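You operate a simulated robot arm through the tools that you are given. There is no shell and no other tool. Be economical: measure what you need, move in short steps, check, and stop when the job is done.

You are at the controls of a simulated two-armed robot. One attempt, no reset.

## Task
Fetch the tall glass with purple band and set it on the bench area marked trays. Take the yellow card with loop and leave it on the blue shelf below trays. Take the white tub with black lid and leave it on the blue shelf below sorting. Take the wire basket with black handle on the bench area marked final work and put it away on the blue shelf under the wash bench. Take the cream tape roll with brown core and put it on the shelf top of far bench. Take the big black bag marked filters and put it on the blue shelf below sorting. Take the teal folded cloth and leave it on the white flat board. Take the orange folded cloths and leave it on the shelf under the fine work table. Take the dirty filter and put it on top of the yellow box marked leads. Take the pump with orange plate on the bench area marked checking and put it away on the bench area marked pump work. Do these in any order. Set down upright: tall glass with purple band, white tub with black lid, big black bag marked filters, dirty filter, pump with orange plate.

The check looks at the end state, three seconds after you hand in, the way a careful person would. Anything else that was tipped, shoved, dropped, spilled or broken makes it a failure. A push-on lid holds only when it is set on centred and level and pressed home; a screw cap is set on level and turned clockwise until tight. Flat cloth is picked up by pressing the open fingertips on it (5 to 10 N) and closing them slowly along it; thin cloth reads only 2 to 8 mm in the jaws.

## Robot
Two 7-joint arms with fingered hands on one trunk, on a base that drives. Base frame: it is fixed to the floor where the robot stands at the start and does not move with it; the origin is under the middle of the robot, x ahead of it, y to its left, z up. Readings come in mm, degrees, newtons and seconds.
The left shoulder is at the start at [139, 125, 1179], the right one opposite. With the tool pointing down near the work surface each hand reaches from about 100 to 500 mm from the robot's upright axis, wherever it stands, measured 20 degrees to its own side. Places, roughly: bench area marked pump work [-1200, 3500, 900]; bench area marked trays [-1700, 3500, 900]; big black bag marked filters [-1250, 2000, 1000]; blue shelf below sorting [-1400, 5300, 300]; blue shelf below trays [-1400, 3700, 300]; blue shelf under the wash bench [-3600, 3600, 300]; cream tape roll with brown core (10x10x5 cm) [-1200, 1800, 900]; dirty filter (7x7x12 cm) [-1500, 5900, 1000]; orange folded cloths (10x8x4 cm) [-3500, 1900, 800]; pump with orange plate (15x10x16 cm) [-1400, 6300, 1000]; shelf top of far bench [300, 1800, 900]; shelf under the fine work table [-3700, 2000, 300]; teal folded cloth (10x7x4 cm) [-1800, 2200, 300]; white flat board (27x16x2 cm) [-1800, 2500, 900]; white tub with black lid (8x8x9 cm) [-1400, 1300, 900]; wire basket with black handle (20x15x13 cm) [-1100, 1600, 900]; yellow box marked leads [-1750, 5500, 1000]; yellow card with loop [-1250, 1250, 1000]. Payload 3.7 kg a hand.
Tool frame (each hand has its own): the origin (TCP) lies between the finger pads and is the grasp point; the fingertips stand 25 mm ahead of it; z points along the fingers, y is the line along which they close. Largest opening 88 mm; the body of the gripper starts 29 mm behind the TCP. The gripper is a hand of 5 fingers: y runs from the thumb to the fingers, the wrist lies at [-13, -97, -162] in the tool frame, and closing takes about 1.5 s.
Orientation is that of the tool frame in the base frame, as [roll, pitch, yaw] about the fixed x, y, z axes, in that order (R = Rz(yaw) Ry(pitch) Rx(roll)). With the fingers straight down and the wrist toward the robot, the tool's x, y and z point along [0, 1, 0], [1, 0, 0] and [0, 0, -1] of the base frame.

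## Interface
- The arms move only by the tool apply_moves. It takes "left_series", "right_series" or both (then of equal length, played together; a hand with none holds still); each is a list of rows, each a list of 7 numbers: the shift along the tool's x, y, z in mm, then the turn, a rotation vector about the tool's x, y, z in degrees, then the finger opening in mm, from 0 to 88. In form: [[dx, dy, dz, ax, ay, az, grip], ...]. A call has 1 to 8 rows; each row shifts and turns the commanded pose from where the row before left it, along the tool's axes as they then stand. Each row takes 0.2 s and may step no farther than 50 mm and 8.6 degrees from the row before; otherwise, or with a gripper value out of range, the whole call is refused. Where a pose cannot be reached the arm comes as near as it can. A force on the tool above 40 N (or 10 N above the force at the start of the call, whichever is more), or a blocked arm, ends the call early, and 0.2 s more pass. The fingers move at their own pace (about 45 mm/s each) and stop on an object; they squeeze with about 29 N. The grip force told is the motor's: it shows also when the fingers shut on nothing. Time passes only in rows, and 0.2 s behind the last, so rows that do not move let the fingers close. It gives the time, the measured TCP pose, the force on the tool (base axes), the opening and the grip force at its end, in the units of the frame above (readings bear some noise), with the torque about the TCP (base axes, N m) and any sound that the robot's microphone picked up.
- Cameras (640 x 400 px; columns grow to the right, rows downward): "scene" is now at [233.1, 49.2, 1323.3]; the picture's right is [0.47, -0.88, 0.00], its down [-0.41, -0.22, -0.89] and it looks along [0.78, 0.42, -0.46] (base axes); focal length 227 px, centre (320, 200). "left" rides on the left gripper at [-59, -79, -105] in its tool frame; the picture's right is [-0.73, -0.32, 0.61], its down [0.62, -0.68, 0.38] and it looks along [0.29, 0.66, 0.70] (tool axes); focal length 234 px, centre (320, 200). "right" rides on the right gripper at [59, -79, -105] in its tool frame; the picture's right is [-0.73, 0.32, -0.61], its down [-0.62, -0.68, 0.38] and it looks along [-0.29, 0.66, 0.70] (tool axes); focal length 234 px, centre (320, 200). There is no depth. A picture from a camera that has moved, and an enlarged one, comes with that camera's place and axes in the base frame and with its lens. The place of the scene camera against the robot may be out by one fixed shift of up to 12 mm in any direction.
- capture(camera): a new picture of that camera. It takes no simulated time.
- lift_body(by): slides the trunk up (or, below 0, down) by that many mm; the arms and the scene camera ride with it, the base frame stays. It gives what a move gives, with no picture.
- drive_base(legs): drives the robot by 1 to 6 legs, each [ahead, left, turn to the left] in mm, mm and degrees, along the robot's own axes; the way and the turn of a leg run together, so that a leg with both is an arc; at most 1500 mm and 180 degrees a leg. The arms and the cameras ride along, it lands a little off, and it stops where it bumps. It gives what a move gives.
- grasp_type(shape, hand): the hand has 5 fingers and takes this shape, open, in about a second: jaw (thumb against the fingers, like two jaws); tri (thumb and two fingers); tip (a fingertip pinch); poke (one finger out to press); point (the index stretched); flat (the hand flat); cup (the hand cupped); fist (a fist). The gripper value then closes the fingers along that shape, each until it touches; the sizes above hold for jaw. It gives what a move gives, with no picture.
- aim_head(pan, tilt): turns the head with the scene camera to pan (to the left, within 80 degrees either way) and tilt (down, from -29 to 69), counted from straight ahead of the robot. It gives what a move gives.
- enlarge(camera, box): a new picture of the part [left, top, right, bottom] of that camera's present view, enlarged. It takes no simulated time.
- sign_off(): hands the job in; it is judged then, once.

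Work in short steps. Places have to be worked out from the pictures, the camera data and where the tool is seen: move nearer, look again, correct. Check each grasp and each placing, and mend what went wrong. You have 525 turns and 318 pictures in all, those below and enlarged ones among them. Open the grippers and draw the arms clear of the work before you hand the job in, unless the task says otherwise; then end with one line.

The tools are called by a JSON object that holds its "method" and its "body". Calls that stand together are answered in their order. apply_moves: Moves the arms, as the interface text tells. Its arguments: {"type":"object","properties":{"left_series":{"type":"array","items":{"type":"array","items":{"type":"number"}}},"right_series":{"type":"array","items":{"type":"array","items":{"type":"number"}}}},"required":[]} The other tools are called the same way: lift_body (by) slides the trunk up or down; grasp_type (shape, hand) gives the hand a shape; drive_base (legs) drives the base; aim_head (pan, tilt) turns the head that bears the scene camera; capture (camera) takes a picture; enlarge (camera, box) takes an enlarged picture of a part of a camera's view; sign_off () hands the job in.

At the start:

```text
clock: 0.0
left_position: [434.3, 410.6, 1125.1]
left_orientation: [-180.0, 0.0, 90.0]
left_wrist_force: [0.0, -0.1, 0.5]
left_torque: [-0.04, 0.03, -0.01]
left_opening: 87.8
left_gripper_force: 0.2
left_shape: jaw
right_position: [493.7, -70.3, 1153.1]
right_orientation: [-179.9, 0.0, 89.9]
right_wrist_force: [0.8, 0.0, -0.8]
right_torque: [-0.02, -0.03, -0.01]
right_opening: 87.8
right_gripper_force: 0.0
right_shape: jaw
trunk travel left (down, up): [-200.0, 215.0]
robot x, y, heading: [1.1, -0.7, 0.1]
head pan, tilt: [28.3, 27.4]
```

scene: 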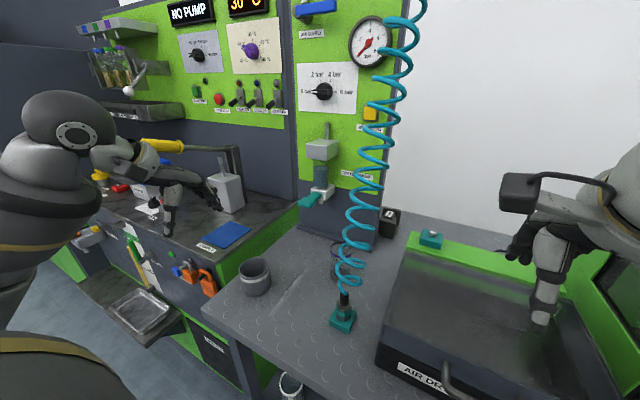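
right: 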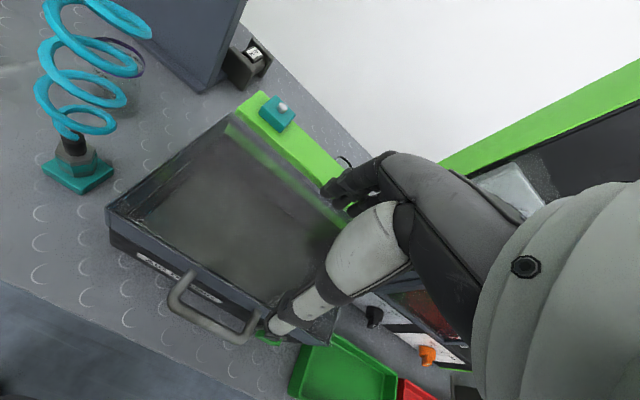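
left: 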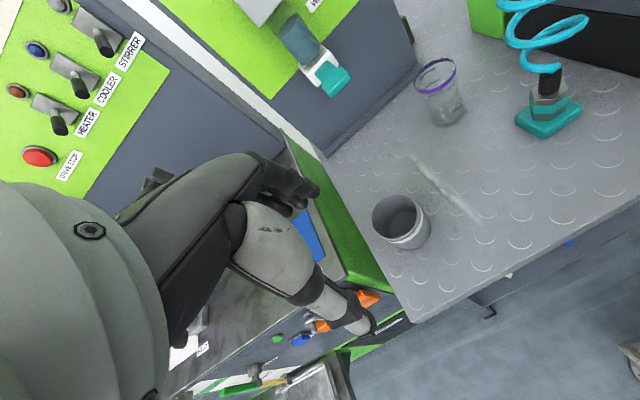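

The glass with the purple band stands on the bench ahead (left picture). I look at it from the scene camera first.

{"method": "aim_head", "body": {"pan": 10, "tilt": 35}}

{"method": "capture", "body": {"camera": "scene"}}

```text
clock: 0.8
left_position: [433.1, 411.2, 1124.6]
left_orientation: [-180.0, 0.0, 90.0]
left_wrist_force: [1.1, 0.3, -0.7]
left_torque: [0.02, 0.0, 0.03]
left_opening: 87.8
left_gripper_force: 0.1
left_shape: jaw
right_position: [493.3, -69.8, 1153.2]
right_orientation: [-180.0, 0.1, 89.9]
right_wrist_force: [-1.0, 0.2, -0.5]
right_torque: [0.02, 0.02, 0.01]
right_opening: 87.7
right_gripper_force: 0.1
right_shape: jaw
trunk travel left (down, up): [-200.0, 215.0]
robot x, y, heading: [-0.3, 1.2, -0.0]
head pan, tilt: [10.0, 35.0]
```

```text
314 pictures are left
camera scene: at [239.3, 21.3, 1311.5], right [0.17, -0.98, 0.0], down [-0.56, -0.1, -0.82], along [0.81, 0.14, -0.57], focal length 227 px, centre (320, 200)
```

scene: 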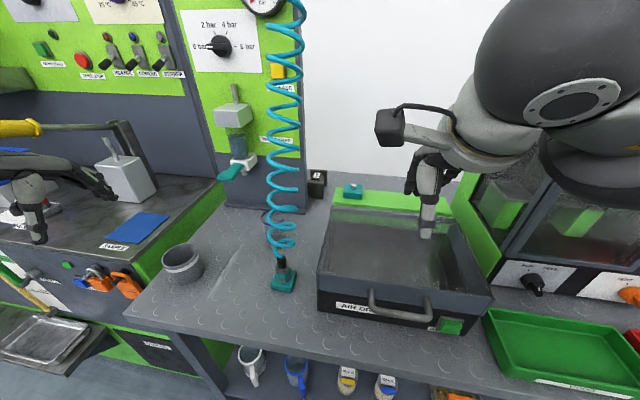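

{"method": "apply_moves", "body": {"left_series": [[0, 0, 0, 0, 0, 8.5, 88], [0, 0, 0, 0, 0, 8.5, 88], [0, 0, 0, 0, 0, 8.5, 88], [0, 0, 0, 0, 0, 8.5, 88], [0, 0, 0, 0, 0, 8.5, 88], [0, 0, 0, 0, 0, 8.5, 88], [0, 0, 0, 0, 0, 8.5, 88]]}}

{"method": "capture", "body": {"camera": "left"}}

{"method": "capture", "body": {"camera": "scene"}}

```text
clock: 2.4
left_position: [433.5, 411.5, 1125.9]
left_orientation: [179.9, -0.1, 30.4]
left_wrist_force: [-0.5, -0.5, -0.4]
left_torque: [-0.03, 0.0, -0.02]
left_opening: 87.8
left_gripper_force: 0.1
left_shape: jaw
right_position: [492.9, -68.4, 1153.7]
right_orientation: [180.0, 0.0, 89.9]
right_wrist_force: [0.3, -0.7, -0.9]
right_torque: [0.04, 0.01, 0.02]
right_opening: 87.8
right_gripper_force: 0.0
right_shape: jaw
trunk travel left (down, up): [-200.0, 215.0]
robot x, y, heading: [1.4, 3.9, -0.1]
head pan, tilt: [10.0, 35.0]
```

```text
313 pictures are left
camera left: at [343.6, 449.9, 1231.0], right [-0.79, -0.09, -0.61], down [0.19, 0.9, -0.38], along [0.58, -0.42, -0.7], focal length 234 px, centre (320, 200)
```

left: 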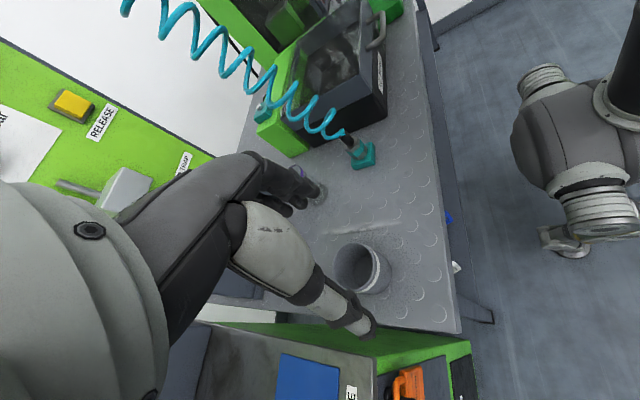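

```text
312 pictures are left
camera scene: at [239.5, 21.2, 1311.4], right [0.17, -0.98, 0.0], down [-0.56, -0.1, -0.82], along [0.81, 0.14, -0.57], focal length 227 px, centre (320, 200)
```

scene: 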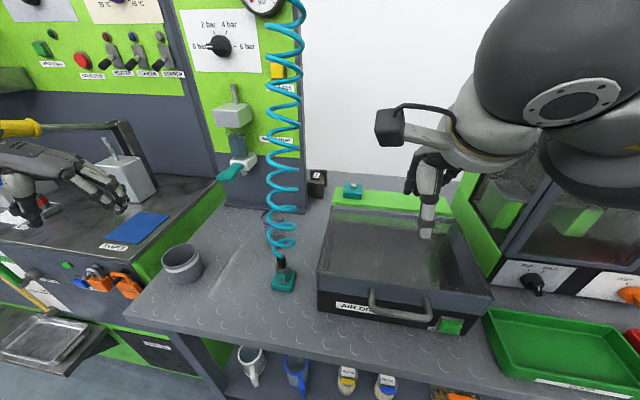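

Glass at about (643, 217), rim near z 965; hose stays at y<175. I move the left hand above it.

{"method": "apply_moves", "body": {"left_series": [[11.7, 39, 6, 0, 0, 0, 88], [11.7, 39, 6, 0, 0, 0, 88], [11.7, 39, 6, 0, 0, 0, 88], [11.7, 39, 6, 0, 0, 0, 88], [11.7, 39, 6, 0, 0, 0, 88], [11.7, 39, 6, 0, 0, 0, 88], [11.7, 39, 6, 0, 0, 0, 88]]}}

{"method": "capture", "body": {"camera": "left"}}

{"method": "capture", "body": {"camera": "scene"}}

```text
clock: 4.0
left_position: [644.3, 216.9, 1082.9]
left_orientation: [-179.8, 0.0, 30.4]
left_wrist_force: [-0.3, -0.2, -0.5]
left_torque: [0.03, 0.01, 0.0]
left_opening: 87.8
left_gripper_force: 0.1
left_shape: jaw
right_position: [494.2, -70.7, 1153.0]
right_orientation: [-179.9, 0.0, 89.9]
right_wrist_force: [-0.3, -0.4, 0.2]
right_torque: [0.03, -0.01, 0.04]
right_opening: 87.9
right_gripper_force: 0.1
right_shape: jaw
trunk travel left (down, up): [-200.0, 215.0]
robot x, y, heading: [-0.2, 3.4, 0.1]
head pan, tilt: [10.0, 35.0]
```

```text
311 pictures are left
camera left: at [553.0, 255.1, 1188.2], right [-0.79, -0.09, -0.61], down [0.19, 0.9, -0.38], along [0.58, -0.42, -0.7], focal length 234 px, centre (320, 200)
```

left: 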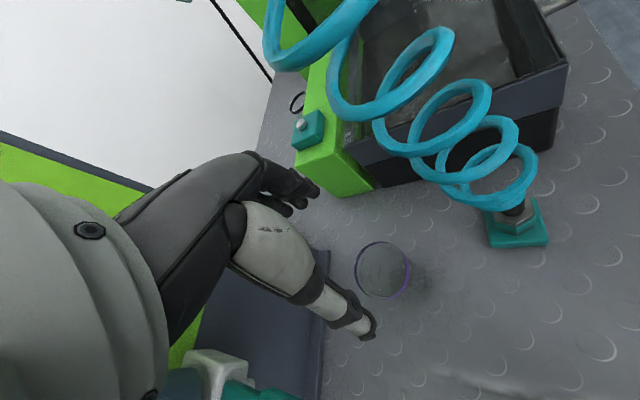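

```text
310 pictures are left
camera scene: at [240.2, 20.4, 1311.2], right [0.17, -0.98, 0.0], down [-0.57, -0.1, -0.82], along [0.81, 0.14, -0.57], focal length 227 px, centre (320, 200)
```

scene: 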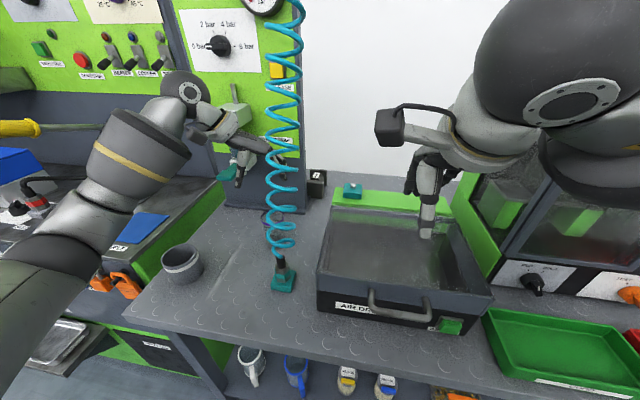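

{"method": "enlarge", "body": {"camera": "left", "box": [320, 210, 480, 310]}}

```text
4.00 times, centred on (400, 260) of left
camera zoom: at [553.0, 255.1, 1188.2], right [-0.79, -0.09, -0.61], down [0.19, 0.9, -0.38], along [0.58, -0.42, -0.7], focal length 937 px, centre (0, -40)
```

zoom: 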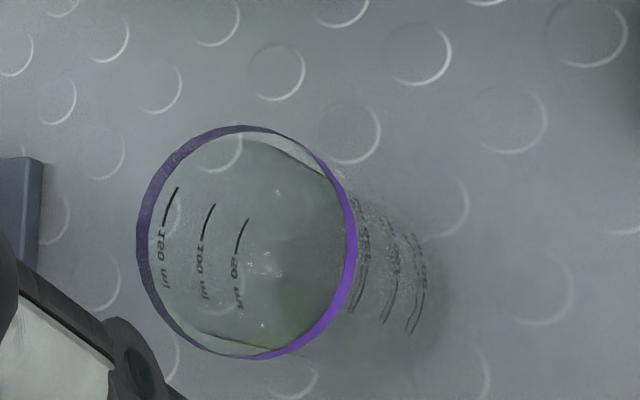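

{"method": "apply_moves", "body": {"left_series": [[3.4, 3.1, 30, 0, 0, 0, 88], [3.4, 3.1, 30, 0, 0, 0, 88]]}}

{"method": "capture", "body": {"camera": "left"}}

```text
clock: 4.6
left_position: [650.0, 214.5, 1021.7]
left_orientation: [-180.0, 0.0, 30.5]
left_wrist_force: [0.9, 0.1, 0.2]
left_torque: [0.02, -0.02, -0.02]
left_opening: 87.9
left_gripper_force: 0.0
left_shape: jaw
right_position: [494.3, -67.6, 1152.4]
right_orientation: [-179.8, -0.1, 89.9]
right_wrist_force: [0.9, -0.4, 1.3]
right_torque: [-0.04, 0.02, 0.03]
right_opening: 87.6
right_gripper_force: 0.0
right_shape: jaw
trunk travel left (down, up): [-200.0, 215.0]
robot x, y, heading: [2.2, -0.3, 0.1]
head pan, tilt: [10.0, 35.0]
```

```text
308 pictures are left
camera left: at [559.7, 253.7, 1127.8], right [-0.79, -0.09, -0.61], down [0.19, 0.9, -0.38], along [0.58, -0.42, -0.7], focal length 234 px, centre (320, 200)
```

left: 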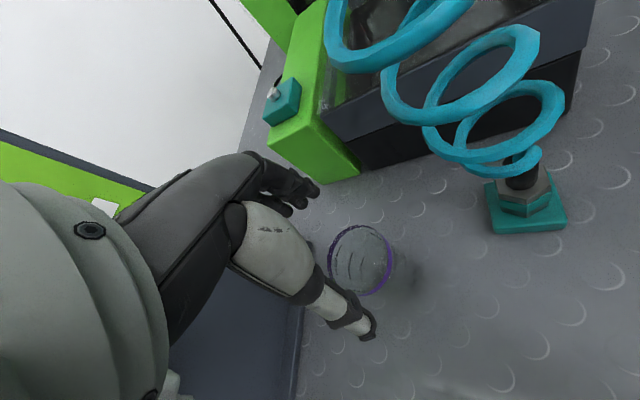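

{"method": "apply_moves", "body": {"left_series": [[5.5, 4.4, 20, 0, 0, 0, 88], [0, 0, 26, 0, 0, 0, 88]]}}

{"method": "capture", "body": {"camera": "left"}}

```text
clock: 5.2
left_position: [659.1, 214.2, 978.5]
left_orientation: [-179.9, 0.1, 30.5]
left_wrist_force: [0.2, -0.2, 0.2]
left_torque: [-0.02, 0.02, -0.02]
left_opening: 87.6
left_gripper_force: 0.0
left_shape: jaw
right_position: [494.3, -69.2, 1152.5]
right_orientation: [-180.0, -0.1, 89.8]
right_wrist_force: [0.7, -0.1, 0.7]
right_torque: [-0.03, 0.0, 0.0]
right_opening: 87.8
right_gripper_force: 0.1
right_shape: jaw
trunk travel left (down, up): [-200.0, 215.0]
robot x, y, heading: [-5.1, 4.2, -0.1]
head pan, tilt: [10.0, 35.0]
```

```text
307 pictures are left
camera left: at [568.0, 253.6, 1083.5], right [-0.79, -0.09, -0.61], down [0.19, 0.9, -0.38], along [0.58, -0.42, -0.7], focal length 234 px, centre (320, 200)
```

left: 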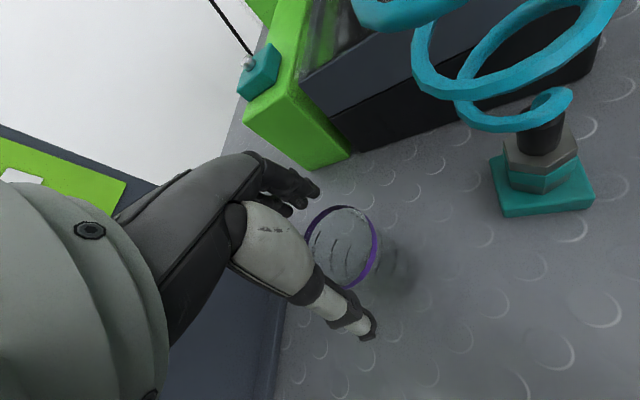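

Centred between finger and thumb; I descend and close.

{"method": "apply_moves", "body": {"left_series": [[0, 0, 28, 0, 0, 0, 88], [0, 0, 26, 0, 0, 0, 88]]}}

{"method": "apply_moves", "body": {"left_series": [[0, 0, 0, 0, 0, 0, 20], [0, 0, 0, 0, 0, 0, 20], [0, 0, 0, 0, 0, 0, 20], [0, 0, 0, 0, 0, 0, 20], [0, 0, 0, 0, 0, 0, 20], [0, 0, 0, 0, 0, 0, 20]]}}

{"method": "capture", "body": {"camera": "left"}}

```text
clock: 5.8
left_position: [657.0, 213.1, 926.4]
left_orientation: [179.7, -0.2, 30.5]
left_wrist_force: [1.0, -2.3, 4.1]
left_torque: [0.01, 0.03, -0.03]
left_opening: 87.7
left_gripper_force: 0.2
left_shape: jaw
right_position: [492.7, -69.2, 1153.5]
right_orientation: [-179.9, 0.0, 89.9]
right_wrist_force: [0.0, -0.2, 0.4]
right_torque: [0.05, 0.01, 0.01]
right_opening: 87.7
right_gripper_force: 0.2
right_shape: jaw
trunk travel left (down, up): [-200.0, 215.0]
robot x, y, heading: [-1.3, -3.4, -0.0]
head pan, tilt: [10.0, 35.0]
```

```text
clock: 7.2
left_position: [656.8, 213.6, 926.3]
left_orientation: [-180.0, -0.1, 30.5]
left_wrist_force: [0.9, -2.6, 6.6]
left_torque: [-0.24, -0.24, -0.06]
left_opening: 49.3
left_gripper_force: 29.3
left_shape: jaw
right_position: [491.8, -69.9, 1153.4]
right_orientation: [179.9, 0.0, 89.9]
right_wrist_force: [-0.3, 0.6, 0.8]
right_torque: [-0.02, -0.02, -0.01]
right_opening: 88.0
right_gripper_force: 0.1
right_shape: jaw
trunk travel left (down, up): [-200.0, 215.0]
robot x, y, heading: [0.1, 1.0, 0.1]
head pan, tilt: [10.0, 35.0]
```

```text
306 pictures are left
camera left: at [566.3, 252.6, 1030.4], right [-0.79, -0.09, -0.61], down [0.19, 0.9, -0.38], along [0.58, -0.42, -0.7], focal length 234 px, centre (320, 200)
```

left: 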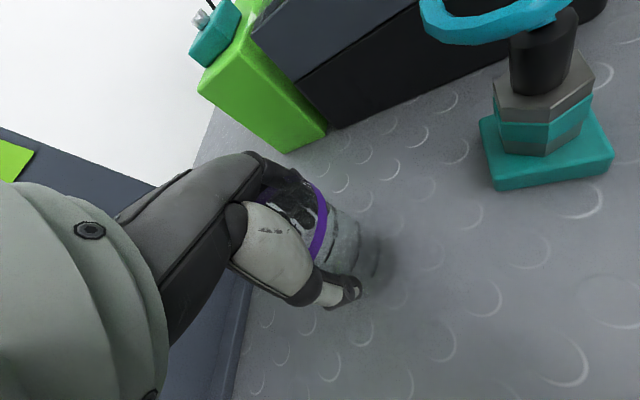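

Gripped (49 mm). I lift it straight up.

{"method": "apply_moves", "body": {"left_series": [[0, 0, -20, 0, 0, 0, 20], [0, 0, -40, 0, 0, 0, 20], [0, 0, -45, 0, 0, 0, 20], [0, 0, -45, 0, 0, 0, 20]]}}

{"method": "capture", "body": {"camera": "left"}}

```text
clock: 8.2
left_position: [658.3, 214.5, 1074.4]
left_orientation: [-180.0, 0.1, 30.5]
left_wrist_force: [-0.1, 0.6, -1.7]
left_torque: [0.03, 0.0, 0.02]
left_opening: 48.5
left_gripper_force: 28.6
left_shape: jaw
right_position: [492.2, -69.7, 1153.3]
right_orientation: [180.0, -0.1, 89.9]
right_wrist_force: [-0.4, -0.4, -0.1]
right_torque: [-0.03, 0.0, 0.03]
right_opening: 87.6
right_gripper_force: 0.1
right_shape: jaw
trunk travel left (down, up): [-200.0, 215.0]
robot x, y, heading: [-1.3, -0.3, -0.1]
head pan, tilt: [10.0, 35.0]
```

```text
305 pictures are left
camera left: at [566.5, 252.7, 1179.5], right [-0.79, -0.09, -0.61], down [0.19, 0.9, -0.38], along [0.58, -0.42, -0.7], focal length 234 px, centre (320, 200)
```

left: 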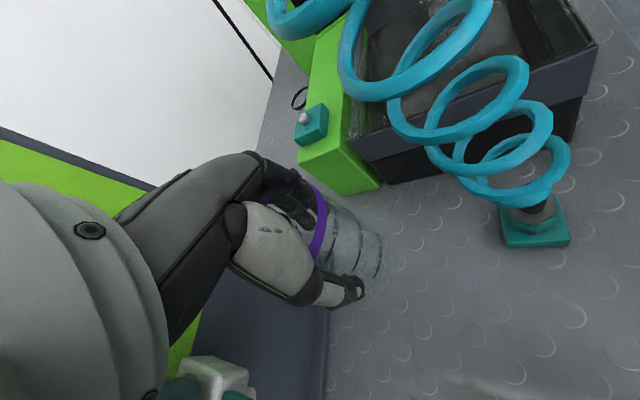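

{"method": "apply_moves", "body": {"left_series": [[-23.4, -33, -11, 0, 0, 0, 20], [-23.4, -33, -11, 0, 0, 0, 20], [-23.4, -33, -11, 0, 0, 0, 20], [-23.4, -33, -11, 0, 0, 0, 20], [-23.4, -33, -11, 0, 0, 0, 20], [-23.4, -33, -11, 0, 0, 0, 20], [-23.4, -33, -11, 0, 0, 0, 20]]}}

{"method": "drive_base", "body": {"legs": [[-300, 0, 0]]}}

{"method": "aim_head", "body": {"pan": 75, "tilt": 15}}

{"method": "capture", "body": {"camera": "scene"}}

```text
clock: 9.8
left_position: [400.1, 330.8, 1149.5]
left_orientation: [179.9, 0.1, 30.6]
left_wrist_force: [0.6, -0.3, -0.5]
left_torque: [-0.03, 0.02, 0.02]
left_opening: 48.1
left_gripper_force: 29.3
left_shape: jaw
right_position: [493.6, -69.6, 1153.5]
right_orientation: [180.0, -0.1, 89.9]
right_wrist_force: [-0.1, 0.7, 0.0]
right_torque: [-0.01, 0.0, 0.01]
right_opening: 87.6
right_gripper_force: 0.0
right_shape: jaw
trunk travel left (down, up): [-200.0, 215.0]
robot x, y, heading: [2.3, -0.8, 0.1]
head pan, tilt: [10.0, 35.0]
```

```text
clock: 11.9
left_position: [100.3, 331.8, 1149.3]
left_orientation: [-180.0, 0.0, 30.6]
left_wrist_force: [-1.2, 0.1, -0.4]
left_torque: [0.03, -0.01, 0.01]
left_opening: 48.1
left_gripper_force: 29.0
left_shape: jaw
right_position: [192.5, -69.9, 1153.9]
right_orientation: [179.9, 0.0, 89.9]
right_wrist_force: [-0.1, 0.4, 0.7]
right_torque: [-0.01, -0.01, 0.01]
right_opening: 87.5
right_gripper_force: 0.1
right_shape: jaw
trunk travel left (down, up): [-200.0, 215.0]
robot x, y, heading: [-305.2, -0.9, 0.0]
head pan, tilt: [10.0, 35.0]
```

```text
clock: 13.2
left_position: [100.0, 332.0, 1150.9]
left_orientation: [-180.0, 0.1, 30.5]
left_wrist_force: [0.0, -0.4, -0.1]
left_torque: [-0.02, -0.01, -0.01]
left_opening: 48.0
left_gripper_force: 29.1
left_shape: jaw
right_position: [192.4, -68.3, 1153.6]
right_orientation: [-179.9, 0.0, 90.0]
right_wrist_force: [0.2, -0.6, 0.6]
right_torque: [-0.01, 0.02, 0.0]
right_opening: 87.8
right_gripper_force: 0.0
right_shape: jaw
trunk travel left (down, up): [-200.0, 215.0]
robot x, y, heading: [-302.4, -1.8, -0.0]
head pan, tilt: [75.0, 15.0]
```

```text
304 pictures are left
camera scene: at [-124.2, 96.2, 1343.4], right [0.97, -0.26, 0.0], down [-0.07, -0.25, -0.97], along [0.25, 0.93, -0.26], focal length 227 px, centre (320, 200)
```

scene: 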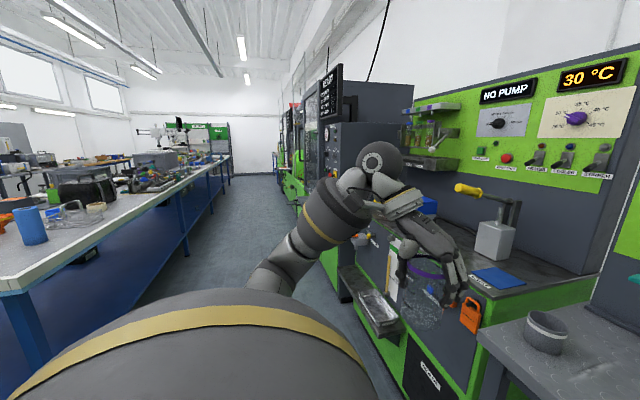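

I hold the glass clear. Back off further into the aisle and turn to face +y, then look at the island.

{"method": "drive_base", "body": {"legs": [[-250, 0, 0], [0, 0, 90]]}}

{"method": "aim_head", "body": {"pan": 40, "tilt": 15}}

{"method": "capture", "body": {"camera": "scene"}}

{"method": "aim_head", "body": {"pan": -40, "tilt": 15}}

{"method": "capture", "body": {"camera": "scene"}}

```text
clock: 18.9
left_position: [-885.9, 397.7, 1149.3]
left_orientation: [179.9, 0.0, 120.9]
left_wrist_force: [0.5, 0.0, -0.7]
left_torque: [0.03, -0.01, 0.0]
left_opening: 48.0
left_gripper_force: 28.9
left_shape: jaw
right_position: [-486.7, 492.2, 1153.2]
right_orientation: [-179.9, -0.1, -179.6]
right_wrist_force: [0.3, 0.6, -1.1]
right_torque: [0.0, 0.02, -0.04]
right_opening: 87.8
right_gripper_force: 0.3
right_shape: jaw
trunk travel left (down, up): [-200.0, 215.0]
robot x, y, heading: [-553.3, 2.9, 90.5]
head pan, tilt: [75.0, 15.0]
```

```text
clock: 19.9
left_position: [-885.9, 398.1, 1151.2]
left_orientation: [-180.0, 0.0, 121.0]
left_wrist_force: [-0.4, 0.2, -1.2]
left_torque: [-0.02, -0.01, -0.01]
left_opening: 48.1
left_gripper_force: 29.2
left_shape: jaw
right_position: [-485.7, 494.0, 1152.8]
right_orientation: [-179.9, 0.0, -179.5]
right_wrist_force: [0.7, -0.8, 0.9]
right_torque: [0.01, 0.02, 0.0]
right_opening: 87.5
right_gripper_force: 0.0
right_shape: jaw
trunk travel left (down, up): [-200.0, 215.0]
robot x, y, heading: [-552.6, -0.2, 90.4]
head pan, tilt: [40.0, 15.0]
```

```text
303 pictures are left
camera scene: at [-611.2, 227.5, 1343.4], right [0.76, 0.65, 0.0], down [0.17, -0.2, -0.97], along [-0.63, 0.73, -0.26], focal length 227 px, centre (320, 200)
```

scene: 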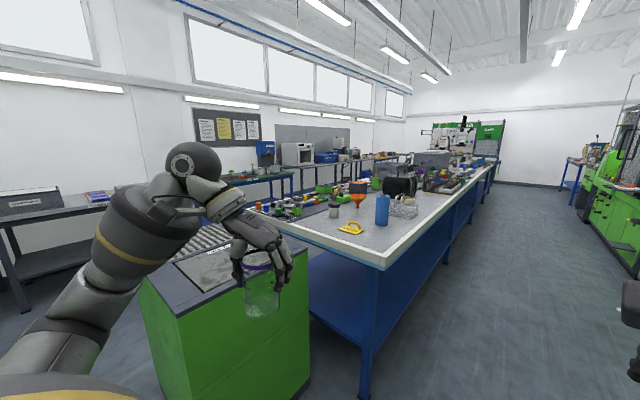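

```text
clock: 21.4
left_position: [-886.0, 398.8, 1150.6]
left_orientation: [180.0, 0.0, 121.0]
left_wrist_force: [0.8, 0.3, -0.1]
left_torque: [0.0, -0.01, 0.0]
left_opening: 48.1
left_gripper_force: 28.8
left_shape: jaw
right_position: [-485.4, 492.5, 1153.8]
right_orientation: [-180.0, -0.1, -179.6]
right_wrist_force: [-0.3, -0.3, 0.0]
right_torque: [0.0, 0.05, 0.03]
right_opening: 87.9
right_gripper_force: 0.1
right_shape: jaw
trunk travel left (down, up): [-200.0, 215.0]
robot x, y, heading: [-549.1, 0.1, 90.8]
head pan, tilt: [-40.0, 15.0]
```

```text
302 pictures are left
camera scene: at [-491.1, 228.6, 1343.4], right [0.77, -0.64, 0.0], down [-0.16, -0.2, -0.97], along [0.61, 0.75, -0.26], focal length 227 px, centre (320, 200)
```

scene: 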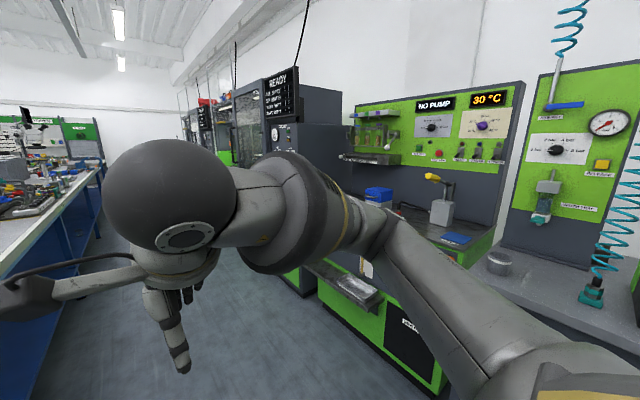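

The island's near corner is about (-911, 936), and the items stand along its east edge. I raise the trunk for clearance and drive up the aisle, then face the island.

{"method": "lift_body", "body": {"by": 100}}

{"method": "drive_base", "body": {"legs": [[1400, -100, 0], [0, 0, 90]]}}

{"method": "aim_head", "body": {"pan": 0, "tilt": 30}}

{"method": "capture", "body": {"camera": "scene"}}

```text
clock: 22.8
left_position: [-886.4, 398.7, 1249.7]
left_orientation: [-179.9, 0.2, 121.0]
left_wrist_force: [-0.4, 0.3, -0.7]
left_torque: [0.01, -0.01, -0.04]
left_opening: 48.3
left_gripper_force: 29.8
left_shape: jaw
right_position: [-486.0, 495.2, 1252.4]
right_orientation: [-179.7, 0.0, -179.6]
right_wrist_force: [-0.4, 0.1, -0.2]
right_torque: [0.0, 0.0, -0.01]
right_opening: 87.8
right_gripper_force: 0.1
right_shape: jaw
trunk travel left (down, up): [-300.0, 115.0]
robot x, y, heading: [-551.6, 2.0, 90.5]
head pan, tilt: [-40.0, 15.0]
```

```text
clock: 33.5
left_position: [-862.7, 1077.9, 1249.3]
left_orientation: [-180.0, 0.0, -150.9]
left_wrist_force: [-0.2, -0.2, -1.2]
left_torque: [0.0, -0.01, 0.02]
left_opening: 47.9
left_gripper_force: 29.1
left_shape: jaw
right_position: [-945.7, 1481.0, 1254.6]
right_orientation: [-179.9, 0.1, -91.4]
right_wrist_force: [1.0, -0.1, -0.3]
right_torque: [0.0, 0.0, -0.02]
right_opening: 87.7
right_gripper_force: 0.0
right_shape: jaw
trunk travel left (down, up): [-300.0, 115.0]
robot x, y, heading: [-457.8, 1399.8, 178.8]
head pan, tilt: [-40.0, 15.0]
```

```text
clock: 34.6
left_position: [-863.2, 1077.5, 1250.2]
left_orientation: [-180.0, 0.0, -150.8]
left_wrist_force: [-0.2, 0.3, -1.3]
left_torque: [-0.03, 0.0, -0.04]
left_opening: 48.0
left_gripper_force: 29.3
left_shape: jaw
right_position: [-946.2, 1481.8, 1254.4]
right_orientation: [-180.0, -0.1, -91.4]
right_wrist_force: [0.2, -0.4, 0.9]
right_torque: [-0.03, -0.01, 0.0]
right_opening: 87.7
right_gripper_force: 0.0
right_shape: jaw
trunk travel left (down, up): [-300.0, 115.0]
robot x, y, heading: [-453.2, 1403.3, 178.5]
head pan, tilt: [0.0, 30.0]
```

```text
301 pictures are left
camera scene: at [-607.7, 1409.1, 1423.4], right [0.02, 1.0, 0.0], down [0.5, -0.01, -0.87], along [-0.87, 0.02, -0.5], focal length 227 px, centre (320, 200)
```

scene: 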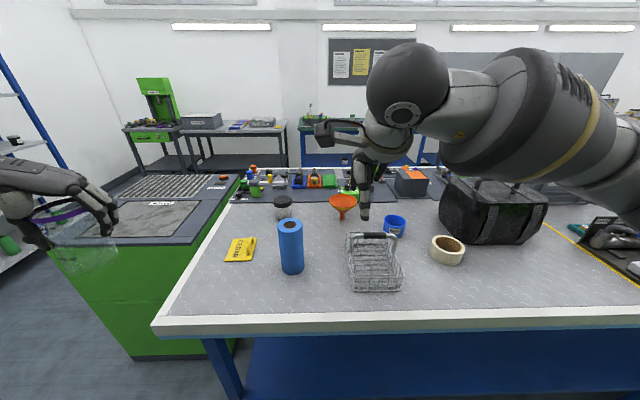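

I see all east-end items clearly: the tape roll is near (-1150, 1820). I shift right and slightly closer so the right hand is above it.

{"method": "drive_base", "body": {"legs": [[0, -340, 1.5], [70, 0, 0]]}}

{"method": "grasp_type", "body": {"hand": "right", "shape": "tip"}}

{"method": "aim_head", "body": {"pan": -5, "tilt": 40}}

{"method": "capture", "body": {"camera": "scene"}}

{"method": "capture", "body": {"camera": "right"}}

```text
clock: 37.4
left_position: [-920.0, 1410.7, 1249.0]
left_orientation: [180.0, -0.1, -149.2]
left_wrist_force: [-0.2, -0.5, -1.2]
left_torque: [-0.03, 0.01, 0.0]
left_opening: 47.8
left_gripper_force: 29.1
left_shape: jaw
right_position: [-1016.6, 1810.4, 1254.3]
right_orientation: [-179.9, 0.1, -89.6]
right_wrist_force: [-0.2, 0.1, -0.5]
right_torque: [-0.01, 0.01, -0.01]
right_opening: 88.0
right_gripper_force: 0.1
right_shape: jaw
trunk travel left (down, up): [-300.0, 115.0]
robot x, y, heading: [-519.8, 1744.2, -179.7]
head pan, tilt: [0.0, 30.0]
```

```text
clock: 38.3
left_position: [-919.3, 1411.3, 1249.9]
left_orientation: [180.0, 0.1, -149.2]
left_wrist_force: [-0.5, 0.0, -0.7]
left_torque: [-0.02, -0.01, 0.0]
left_opening: 48.0
left_gripper_force: 29.1
left_shape: jaw
right_position: [-1014.2, 1810.1, 1253.2]
right_orientation: [180.0, 0.0, -89.6]
right_wrist_force: [-0.1, 0.4, 0.2]
right_torque: [0.05, -0.01, 0.0]
right_opening: 87.6
right_gripper_force: 0.0
right_shape: tip
trunk travel left (down, up): [-300.0, 115.0]
robot x, y, heading: [-524.3, 1741.0, -179.6]
head pan, tilt: [0.0, 30.0]
```

```text
clock: 39.1
left_position: [-918.5, 1410.6, 1249.8]
left_orientation: [179.9, -0.1, -149.2]
left_wrist_force: [0.6, -0.3, -0.6]
left_torque: [0.0, 0.0, 0.0]
left_opening: 47.9
left_gripper_force: 28.5
left_shape: jaw
right_position: [-1013.4, 1811.8, 1253.4]
right_orientation: [-180.0, 0.0, -89.6]
right_wrist_force: [-0.3, -0.5, -0.5]
right_torque: [-0.02, 0.02, -0.03]
right_opening: 87.9
right_gripper_force: 0.1
right_shape: tip
trunk travel left (down, up): [-300.0, 115.0]
robot x, y, heading: [-520.4, 1745.2, -179.8]
head pan, tilt: [-5.0, 40.0]
```

```text
300 pictures are left
camera scene: at [-667.8, 1756.6, 1408.1], right [0.08, 1.0, 0.0], down [0.64, -0.05, -0.77], along [-0.76, 0.06, -0.64], focal length 227 px, centre (320, 200)
```

scene: 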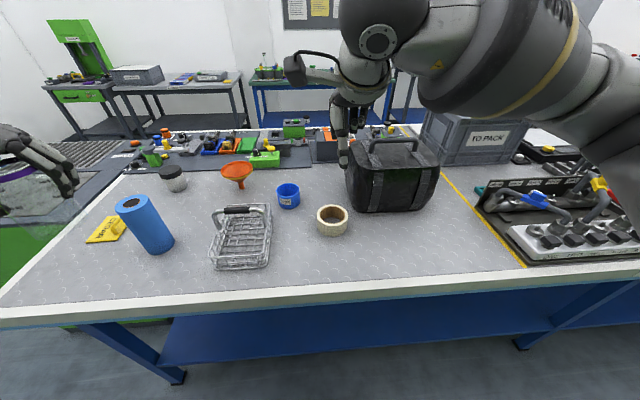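

```text
299 pictures are left
camera right: at [-934.4, 1752.1, 1358.3], right [-0.33, 0.72, 0.61], down [0.68, 0.63, -0.38], along [-0.66, 0.29, -0.7], focal length 234 px, centre (320, 200)
```

right: 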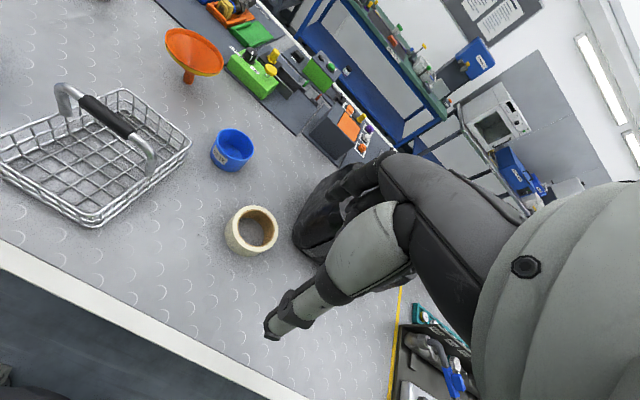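

Tape roll centre ≈ (-1158, 1821), top z ≈ 937. I bring the right hand over its near wall and partly down.

{"method": "apply_moves", "body": {"right_series": [[-4, 35, 30, 0, 0, 0, 64], [-4, 34, 35, 0, 0, 0, 64], [-2, 34, 35, 0, 0, 0, 64], [0, 0, 48, 0, 0, 0, 64], [0, 0, 48, 0, 0, 0, 64], [0, 0, 48, 0, 0, 0, 64]]}}

{"method": "capture", "body": {"camera": "right"}}

{"method": "capture", "body": {"camera": "scene"}}

```text
clock: 40.5
left_position: [-920.0, 1409.4, 1249.1]
left_orientation: [-179.9, 0.0, -149.2]
left_wrist_force: [0.5, -0.4, -1.0]
left_torque: [-0.03, -0.01, 0.01]
left_opening: 47.9
left_gripper_force: 28.9
left_shape: jaw
right_position: [-1118.2, 1821.9, 1009.3]
right_orientation: [179.9, -0.1, -89.7]
right_wrist_force: [-0.4, 0.0, 0.2]
right_torque: [-0.01, 0.03, -0.01]
right_opening: 64.4
right_gripper_force: 0.1
right_shape: tip
trunk travel left (down, up): [-300.0, 115.0]
robot x, y, heading: [-518.8, 1746.0, -179.7]
head pan, tilt: [-5.0, 40.0]
```

```text
298 pictures are left
camera right: at [-1038.8, 1763.2, 1114.0], right [-0.33, 0.72, 0.61], down [0.68, 0.63, -0.38], along [-0.66, 0.29, -0.7], focal length 234 px, centre (320, 200)
```

right: 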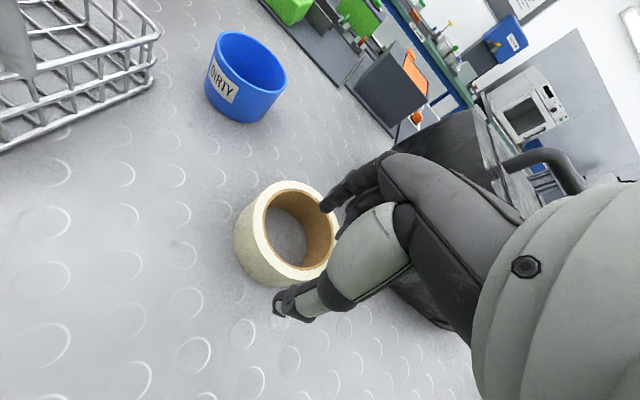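

```text
297 pictures are left
camera scene: at [-668.3, 1756.6, 1408.0], right [0.08, 1.0, 0.0], down [0.64, -0.05, -0.77], along [-0.76, 0.06, -0.64], focal length 227 px, centre (320, 200)
```

scene: 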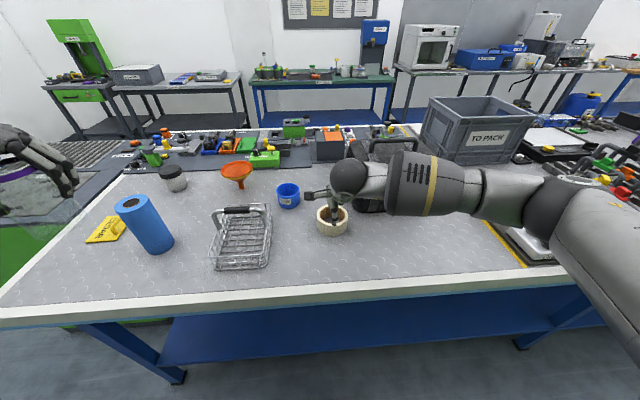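

{"method": "apply_moves", "body": {"right_series": [[-2, -5, 30, 0, 0, 0, 64], [0, 0, 30, 0, 0, 0, 64], [0, 0, 18, 0, 0, 0, 64]]}}

{"method": "capture", "body": {"camera": "right"}}

```text
clock: 41.3
left_position: [-916.5, 1409.8, 1251.9]
left_orientation: [-180.0, -0.1, -149.1]
left_wrist_force: [-0.1, 0.4, -0.2]
left_torque: [-0.02, -0.03, -0.02]
left_opening: 47.9
left_gripper_force: 28.9
left_shape: jaw
right_position: [-1111.2, 1822.4, 937.3]
right_orientation: [179.5, -0.1, -89.7]
right_wrist_force: [0.5, 1.1, 14.5]
right_torque: [0.1, 0.05, -0.02]
right_opening: 64.2
right_gripper_force: 0.1
right_shape: tip
trunk travel left (down, up): [-300.0, 115.0]
robot x, y, heading: [-519.8, 1741.4, -179.8]
head pan, tilt: [-5.0, 40.0]
```

```text
296 pictures are left
camera right: at [-1030.6, 1764.0, 1040.8], right [-0.32, 0.73, 0.61], down [0.68, 0.63, -0.39], along [-0.66, 0.29, -0.69], focal length 234 px, centre (320, 200)
```

right: 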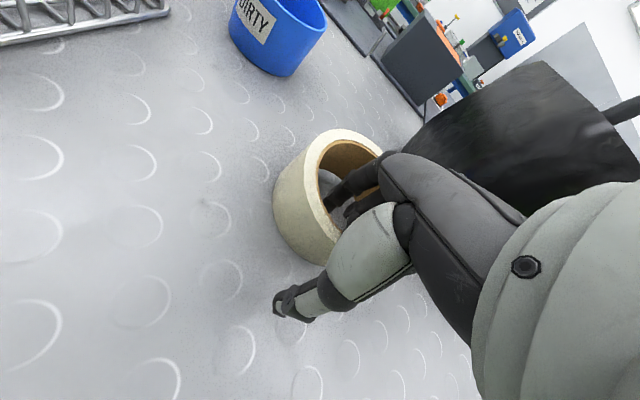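

Contact; finger inside, thumb outside. I raise 3 mm and close.

{"method": "apply_moves", "body": {"right_series": [[0, 0, -5, 0, 0, 0, 50], [0, 0, 0, 0, 0, 0, 0], [0, 0, 0, 0, 0, 0, 0], [0, 0, 0, 0, 0, 0, 0], [0, 0, 0, 0, 0, 0, 0], [0, 0, 0, 0, 0, 0, 0]]}}

{"method": "capture", "body": {"camera": "right"}}

```text
clock: 42.7
left_position: [-920.3, 1409.9, 1250.0]
left_orientation: [180.0, 0.0, -149.2]
left_wrist_force: [-0.1, 0.0, -1.7]
left_torque: [0.0, -0.02, 0.02]
left_opening: 48.0
left_gripper_force: 28.7
left_shape: jaw
right_position: [-1110.6, 1821.9, 937.8]
right_orientation: [-180.0, 0.0, -89.8]
right_wrist_force: [0.0, 0.5, -0.1]
right_torque: [-0.01, -0.05, 0.0]
right_opening: 0.5
right_gripper_force: 28.7
right_shape: tip
trunk travel left (down, up): [-300.0, 115.0]
robot x, y, heading: [-521.5, 1744.4, -179.4]
head pan, tilt: [-5.0, 40.0]
```

```text
295 pictures are left
camera right: at [-1031.6, 1764.3, 1042.1], right [-0.33, 0.72, 0.61], down [0.68, 0.63, -0.38], along [-0.66, 0.29, -0.7], focal length 234 px, centre (320, 200)
```

right: 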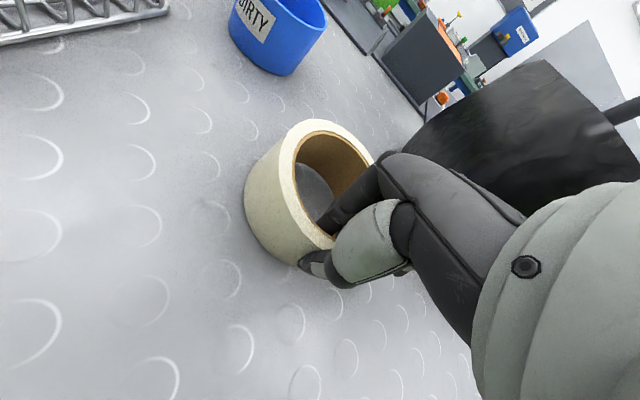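

{"method": "apply_moves", "body": {"right_series": [[0, 0, -20, 0, 0, 0, 0], [0, 0, -30, 0, 0, 0, 0]]}}

{"method": "capture", "body": {"camera": "right"}}

```text
clock: 43.3
left_position: [-919.8, 1410.3, 1250.1]
left_orientation: [180.0, 0.0, -149.2]
left_wrist_force: [-0.2, 1.0, -1.4]
left_torque: [0.02, 0.01, 0.0]
left_opening: 48.2
left_gripper_force: 29.0
left_shape: jaw
right_position: [-1110.0, 1822.5, 988.4]
right_orientation: [180.0, 0.0, -89.7]
right_wrist_force: [0.6, 0.1, -0.6]
right_torque: [0.01, -0.01, 0.01]
right_opening: 0.0
right_gripper_force: 28.7
right_shape: tip
trunk travel left (down, up): [-300.0, 115.0]
robot x, y, heading: [-519.6, 1744.3, -179.7]
head pan, tilt: [-5.0, 40.0]
```

```text
294 pictures are left
camera right: at [-1030.7, 1763.3, 1092.6], right [-0.33, 0.72, 0.61], down [0.68, 0.63, -0.38], along [-0.66, 0.29, -0.7], focal length 234 px, centre (320, 200)
```

right: 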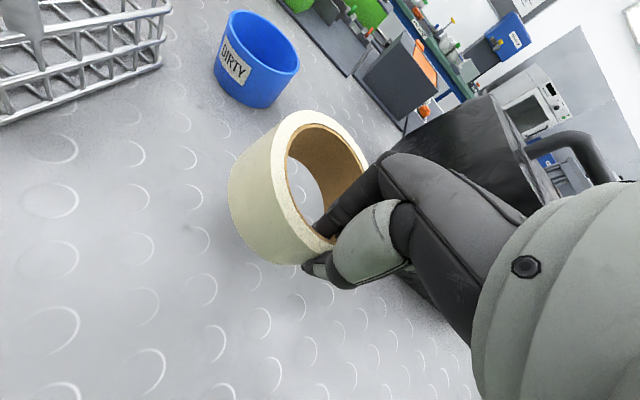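

The roll is held and lifted. I raise it and pull it in, then back off and turn to face +y for a look at the far (east) bench.

{"method": "apply_moves", "body": {"right_series": [[0, 0, -40, 0, 0, 0, 0], [0, 0, -40, 0, 0, 0, 0], [0, 0, -40, 0, 0, 0, 0], [0, 0, -40, 0, 0, 0, 0], [0, -40, -20, 0, 0, 0, 0], [0, -40, 0, 0, 0, 0, 0], [0, -40, 0, 0, 0, 0, 0], [0, -40, 0, 0, 0, 0, 0]]}}

{"method": "drive_base", "body": {"legs": [[-90, 0, 0], [0, 0, -90]]}}

{"method": "aim_head", "body": {"pan": -65, "tilt": 20}}

{"method": "capture", "body": {"camera": "scene"}}

{"method": "capture", "body": {"camera": "right"}}

```text
clock: 45.1
left_position: [-920.3, 1410.4, 1250.4]
left_orientation: [-180.0, -0.1, -149.1]
left_wrist_force: [0.8, 0.4, -1.5]
left_torque: [0.02, -0.02, -0.04]
left_opening: 48.1
left_gripper_force: 29.0
left_shape: jaw
right_position: [-950.2, 1821.6, 1166.1]
right_orientation: [179.9, 0.0, -89.7]
right_wrist_force: [1.2, -0.2, -0.9]
right_torque: [-0.02, -0.07, -0.02]
right_opening: 0.0
right_gripper_force: 28.8
right_shape: tip
trunk travel left (down, up): [-300.0, 115.0]
robot x, y, heading: [-521.9, 1744.2, -179.6]
head pan, tilt: [-5.0, 40.0]
```

```text
clock: 50.0
left_position: [-768.3, 2143.1, 1249.8]
left_orientation: [-180.0, 0.0, 121.0]
left_wrist_force: [0.6, 0.8, -0.7]
left_torque: [0.02, 0.01, -0.01]
left_opening: 48.1
left_gripper_force: 28.9
left_shape: jaw
right_position: [-355.9, 2175.1, 1166.6]
right_orientation: [-180.0, -0.1, -179.6]
right_wrist_force: [0.6, -0.9, -0.5]
right_torque: [0.03, 0.0, 0.03]
right_opening: 0.0
right_gripper_force: 29.0
right_shape: tip
trunk travel left (down, up): [-300.0, 115.0]
robot x, y, heading: [-431.3, 1745.6, 90.6]
head pan, tilt: [-5.0, 40.0]
```

```text
clock: 51.3
left_position: [-768.2, 2142.2, 1249.7]
left_orientation: [180.0, 0.1, 121.0]
left_wrist_force: [0.5, 0.6, -1.1]
left_torque: [-0.01, 0.0, -0.03]
left_opening: 48.1
left_gripper_force: 29.1
left_shape: jaw
right_position: [-355.5, 2175.9, 1165.9]
right_orientation: [-180.0, 0.0, -179.5]
right_wrist_force: [-0.6, -0.4, -1.3]
right_torque: [-0.03, -0.07, 0.0]
right_opening: 0.1
right_gripper_force: 28.8
right_shape: tip
trunk travel left (down, up): [-300.0, 115.0]
robot x, y, heading: [-433.8, 1745.0, 90.4]
head pan, tilt: [-65.0, 20.0]
```

```text
293 pictures are left
camera scene: at [-347.4, 1855.3, 1439.4], right [0.43, -0.9, 0.0], down [-0.31, -0.15, -0.94], along [0.85, 0.4, -0.34], focal length 227 px, centre (320, 200)
```

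scene: 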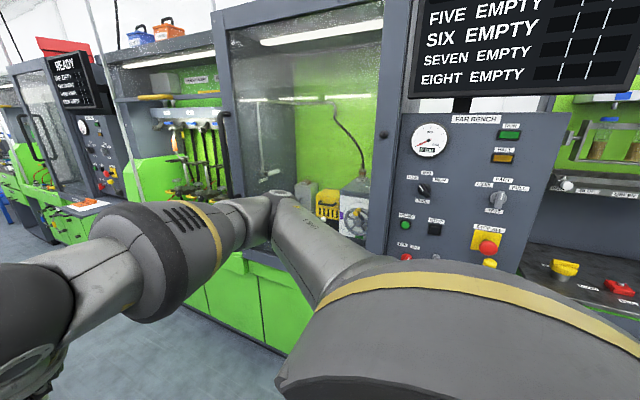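

```text
292 pictures are left
camera right: at [-413.9, 2096.2, 1271.2], right [0.72, 0.33, 0.61], down [0.63, -0.68, -0.38], along [0.28, 0.66, -0.7], focal length 234 px, centre (320, 200)
```

right: 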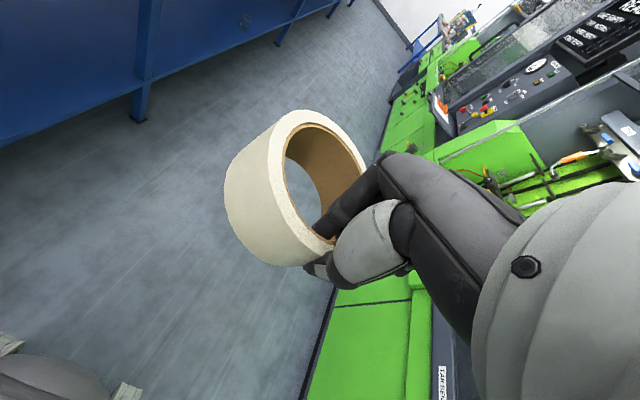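

{"method": "drive_base", "body": {"legs": [[0, 0, -90]]}}

{"method": "aim_head", "body": {"pan": 0, "tilt": 35}}

{"method": "capture", "body": {"camera": "scene"}}

```text
clock: 55.5
left_position: [-27.8, 2071.2, 1250.2]
left_orientation: [-179.9, 0.0, 29.8]
left_wrist_force: [-0.2, -0.6, -1.4]
left_torque: [0.0, -0.01, 0.01]
left_opening: 47.5
left_gripper_force: 28.7
left_shape: jaw
right_position: [-2.3, 1659.6, 1166.7]
right_orientation: [-180.0, 0.0, 89.1]
right_wrist_force: [0.1, 0.0, -0.9]
right_torque: [0.01, 0.03, 0.0]
right_opening: 0.3
right_gripper_force: 29.2
right_shape: tip
trunk travel left (down, up): [-300.0, 115.0]
robot x, y, heading: [-431.5, 1740.4, -1.0]
head pan, tilt: [-65.0, 20.0]
```

```text
clock: 56.9
left_position: [-25.2, 2071.9, 1250.9]
left_orientation: [180.0, 0.0, 29.8]
left_wrist_force: [0.7, -0.5, -0.6]
left_torque: [-0.04, -0.01, 0.01]
left_opening: 47.7
left_gripper_force: 29.5
left_shape: jaw
right_position: [-2.9, 1659.1, 1165.8]
right_orientation: [180.0, 0.0, 89.2]
right_wrist_force: [-0.3, 1.0, -0.1]
right_torque: [-0.02, 0.03, -0.02]
right_opening: 0.0
right_gripper_force: 29.4
right_shape: tip
trunk travel left (down, up): [-300.0, 115.0]
robot x, y, heading: [-429.5, 1744.8, -0.9]
head pan, tilt: [0.0, 35.0]
```

```text
291 pictures are left
camera scene: at [-278.4, 1748.7, 1415.6], right [-0.01, -1.0, 0.0], down [-0.57, 0.01, -0.82], along [0.82, -0.01, -0.57], focal length 227 px, centre (320, 200)
```

scene: 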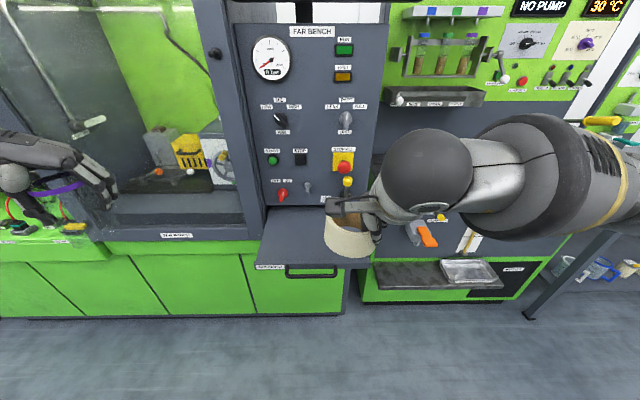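

{"method": "drive_base", "body": {"legs": [[150, 0, 1]]}}

{"method": "apply_moves", "body": {"right_series": [[25, 26, 0, 0, 0, 0, 0], [25, 26, 0, 0, 0, 0, 0], [25, 26, 0, 0, 0, 0, 0], [25, 26, 0, 0, 0, 0, 0]]}}

{"method": "capture", "body": {"camera": "scene"}}

{"method": "capture", "body": {"camera": "right"}}

```text
clock: 58.3
left_position: [118.3, 2078.1, 1249.2]
left_orientation: [180.0, 0.0, 30.7]
left_wrist_force: [-0.6, -0.6, -1.3]
left_torque: [0.0, 0.03, 0.0]
left_opening: 47.5
left_gripper_force: 29.3
left_shape: jaw
right_position: [148.9, 1666.3, 1166.5]
right_orientation: [-179.9, 0.1, 90.4]
right_wrist_force: [-0.3, 0.2, -1.5]
right_torque: [-0.01, 0.01, -0.02]
right_opening: 0.0
right_gripper_force: 28.8
right_shape: tip
trunk travel left (down, up): [-300.0, 115.0]
robot x, y, heading: [-281.0, 1743.3, 0.3]
head pan, tilt: [0.0, 35.0]
```

```text
clock: 59.3
left_position: [118.3, 2079.4, 1249.2]
left_orientation: [180.0, 0.0, 30.9]
left_wrist_force: [-0.1, 0.5, -0.8]
left_torque: [-0.03, 0.0, 0.01]
left_opening: 47.6
left_gripper_force: 29.0
left_shape: jaw
right_position: [255.1, 1768.6, 1166.5]
right_orientation: [-179.9, 0.0, 90.4]
right_wrist_force: [0.0, 0.0, -1.0]
right_torque: [-0.05, 0.0, -0.02]
right_opening: 0.3
right_gripper_force: 29.4
right_shape: tip
trunk travel left (down, up): [-300.0, 115.0]
robot x, y, heading: [-281.3, 1743.3, 0.4]
head pan, tilt: [0.0, 35.0]
```

```text
290 pictures are left
camera scene: at [-127.4, 1752.0, 1415.5], right [0.01, -1.0, 0.0], down [-0.57, 0.0, -0.82], along [0.82, 0.0, -0.57], focal length 227 px, centre (320, 200)
```

scene: 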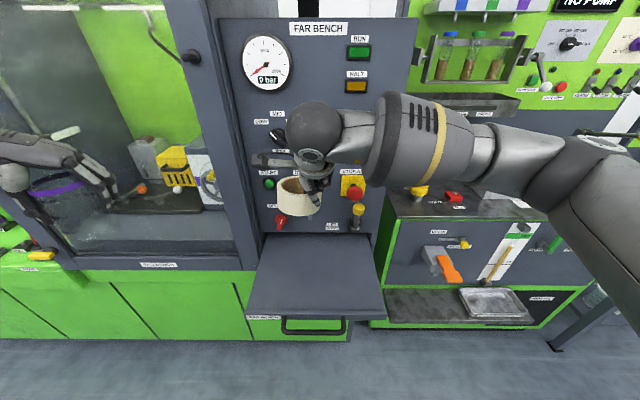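

```text
289 pictures are left
camera right: at [176.2, 1826.7, 1271.3], right [0.33, -0.72, 0.61], down [-0.68, -0.63, -0.38], along [0.66, -0.29, -0.7], focal length 234 px, centre (320, 200)
```

right: 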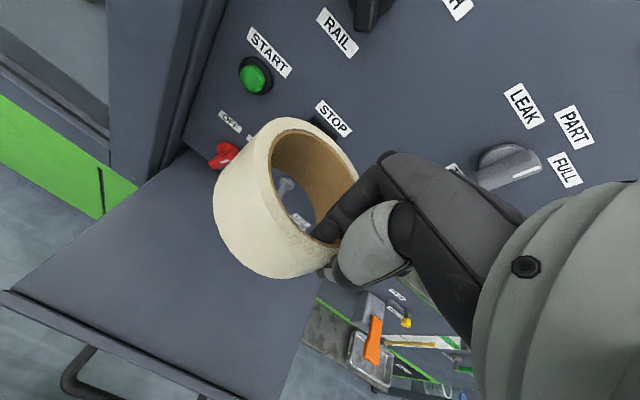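

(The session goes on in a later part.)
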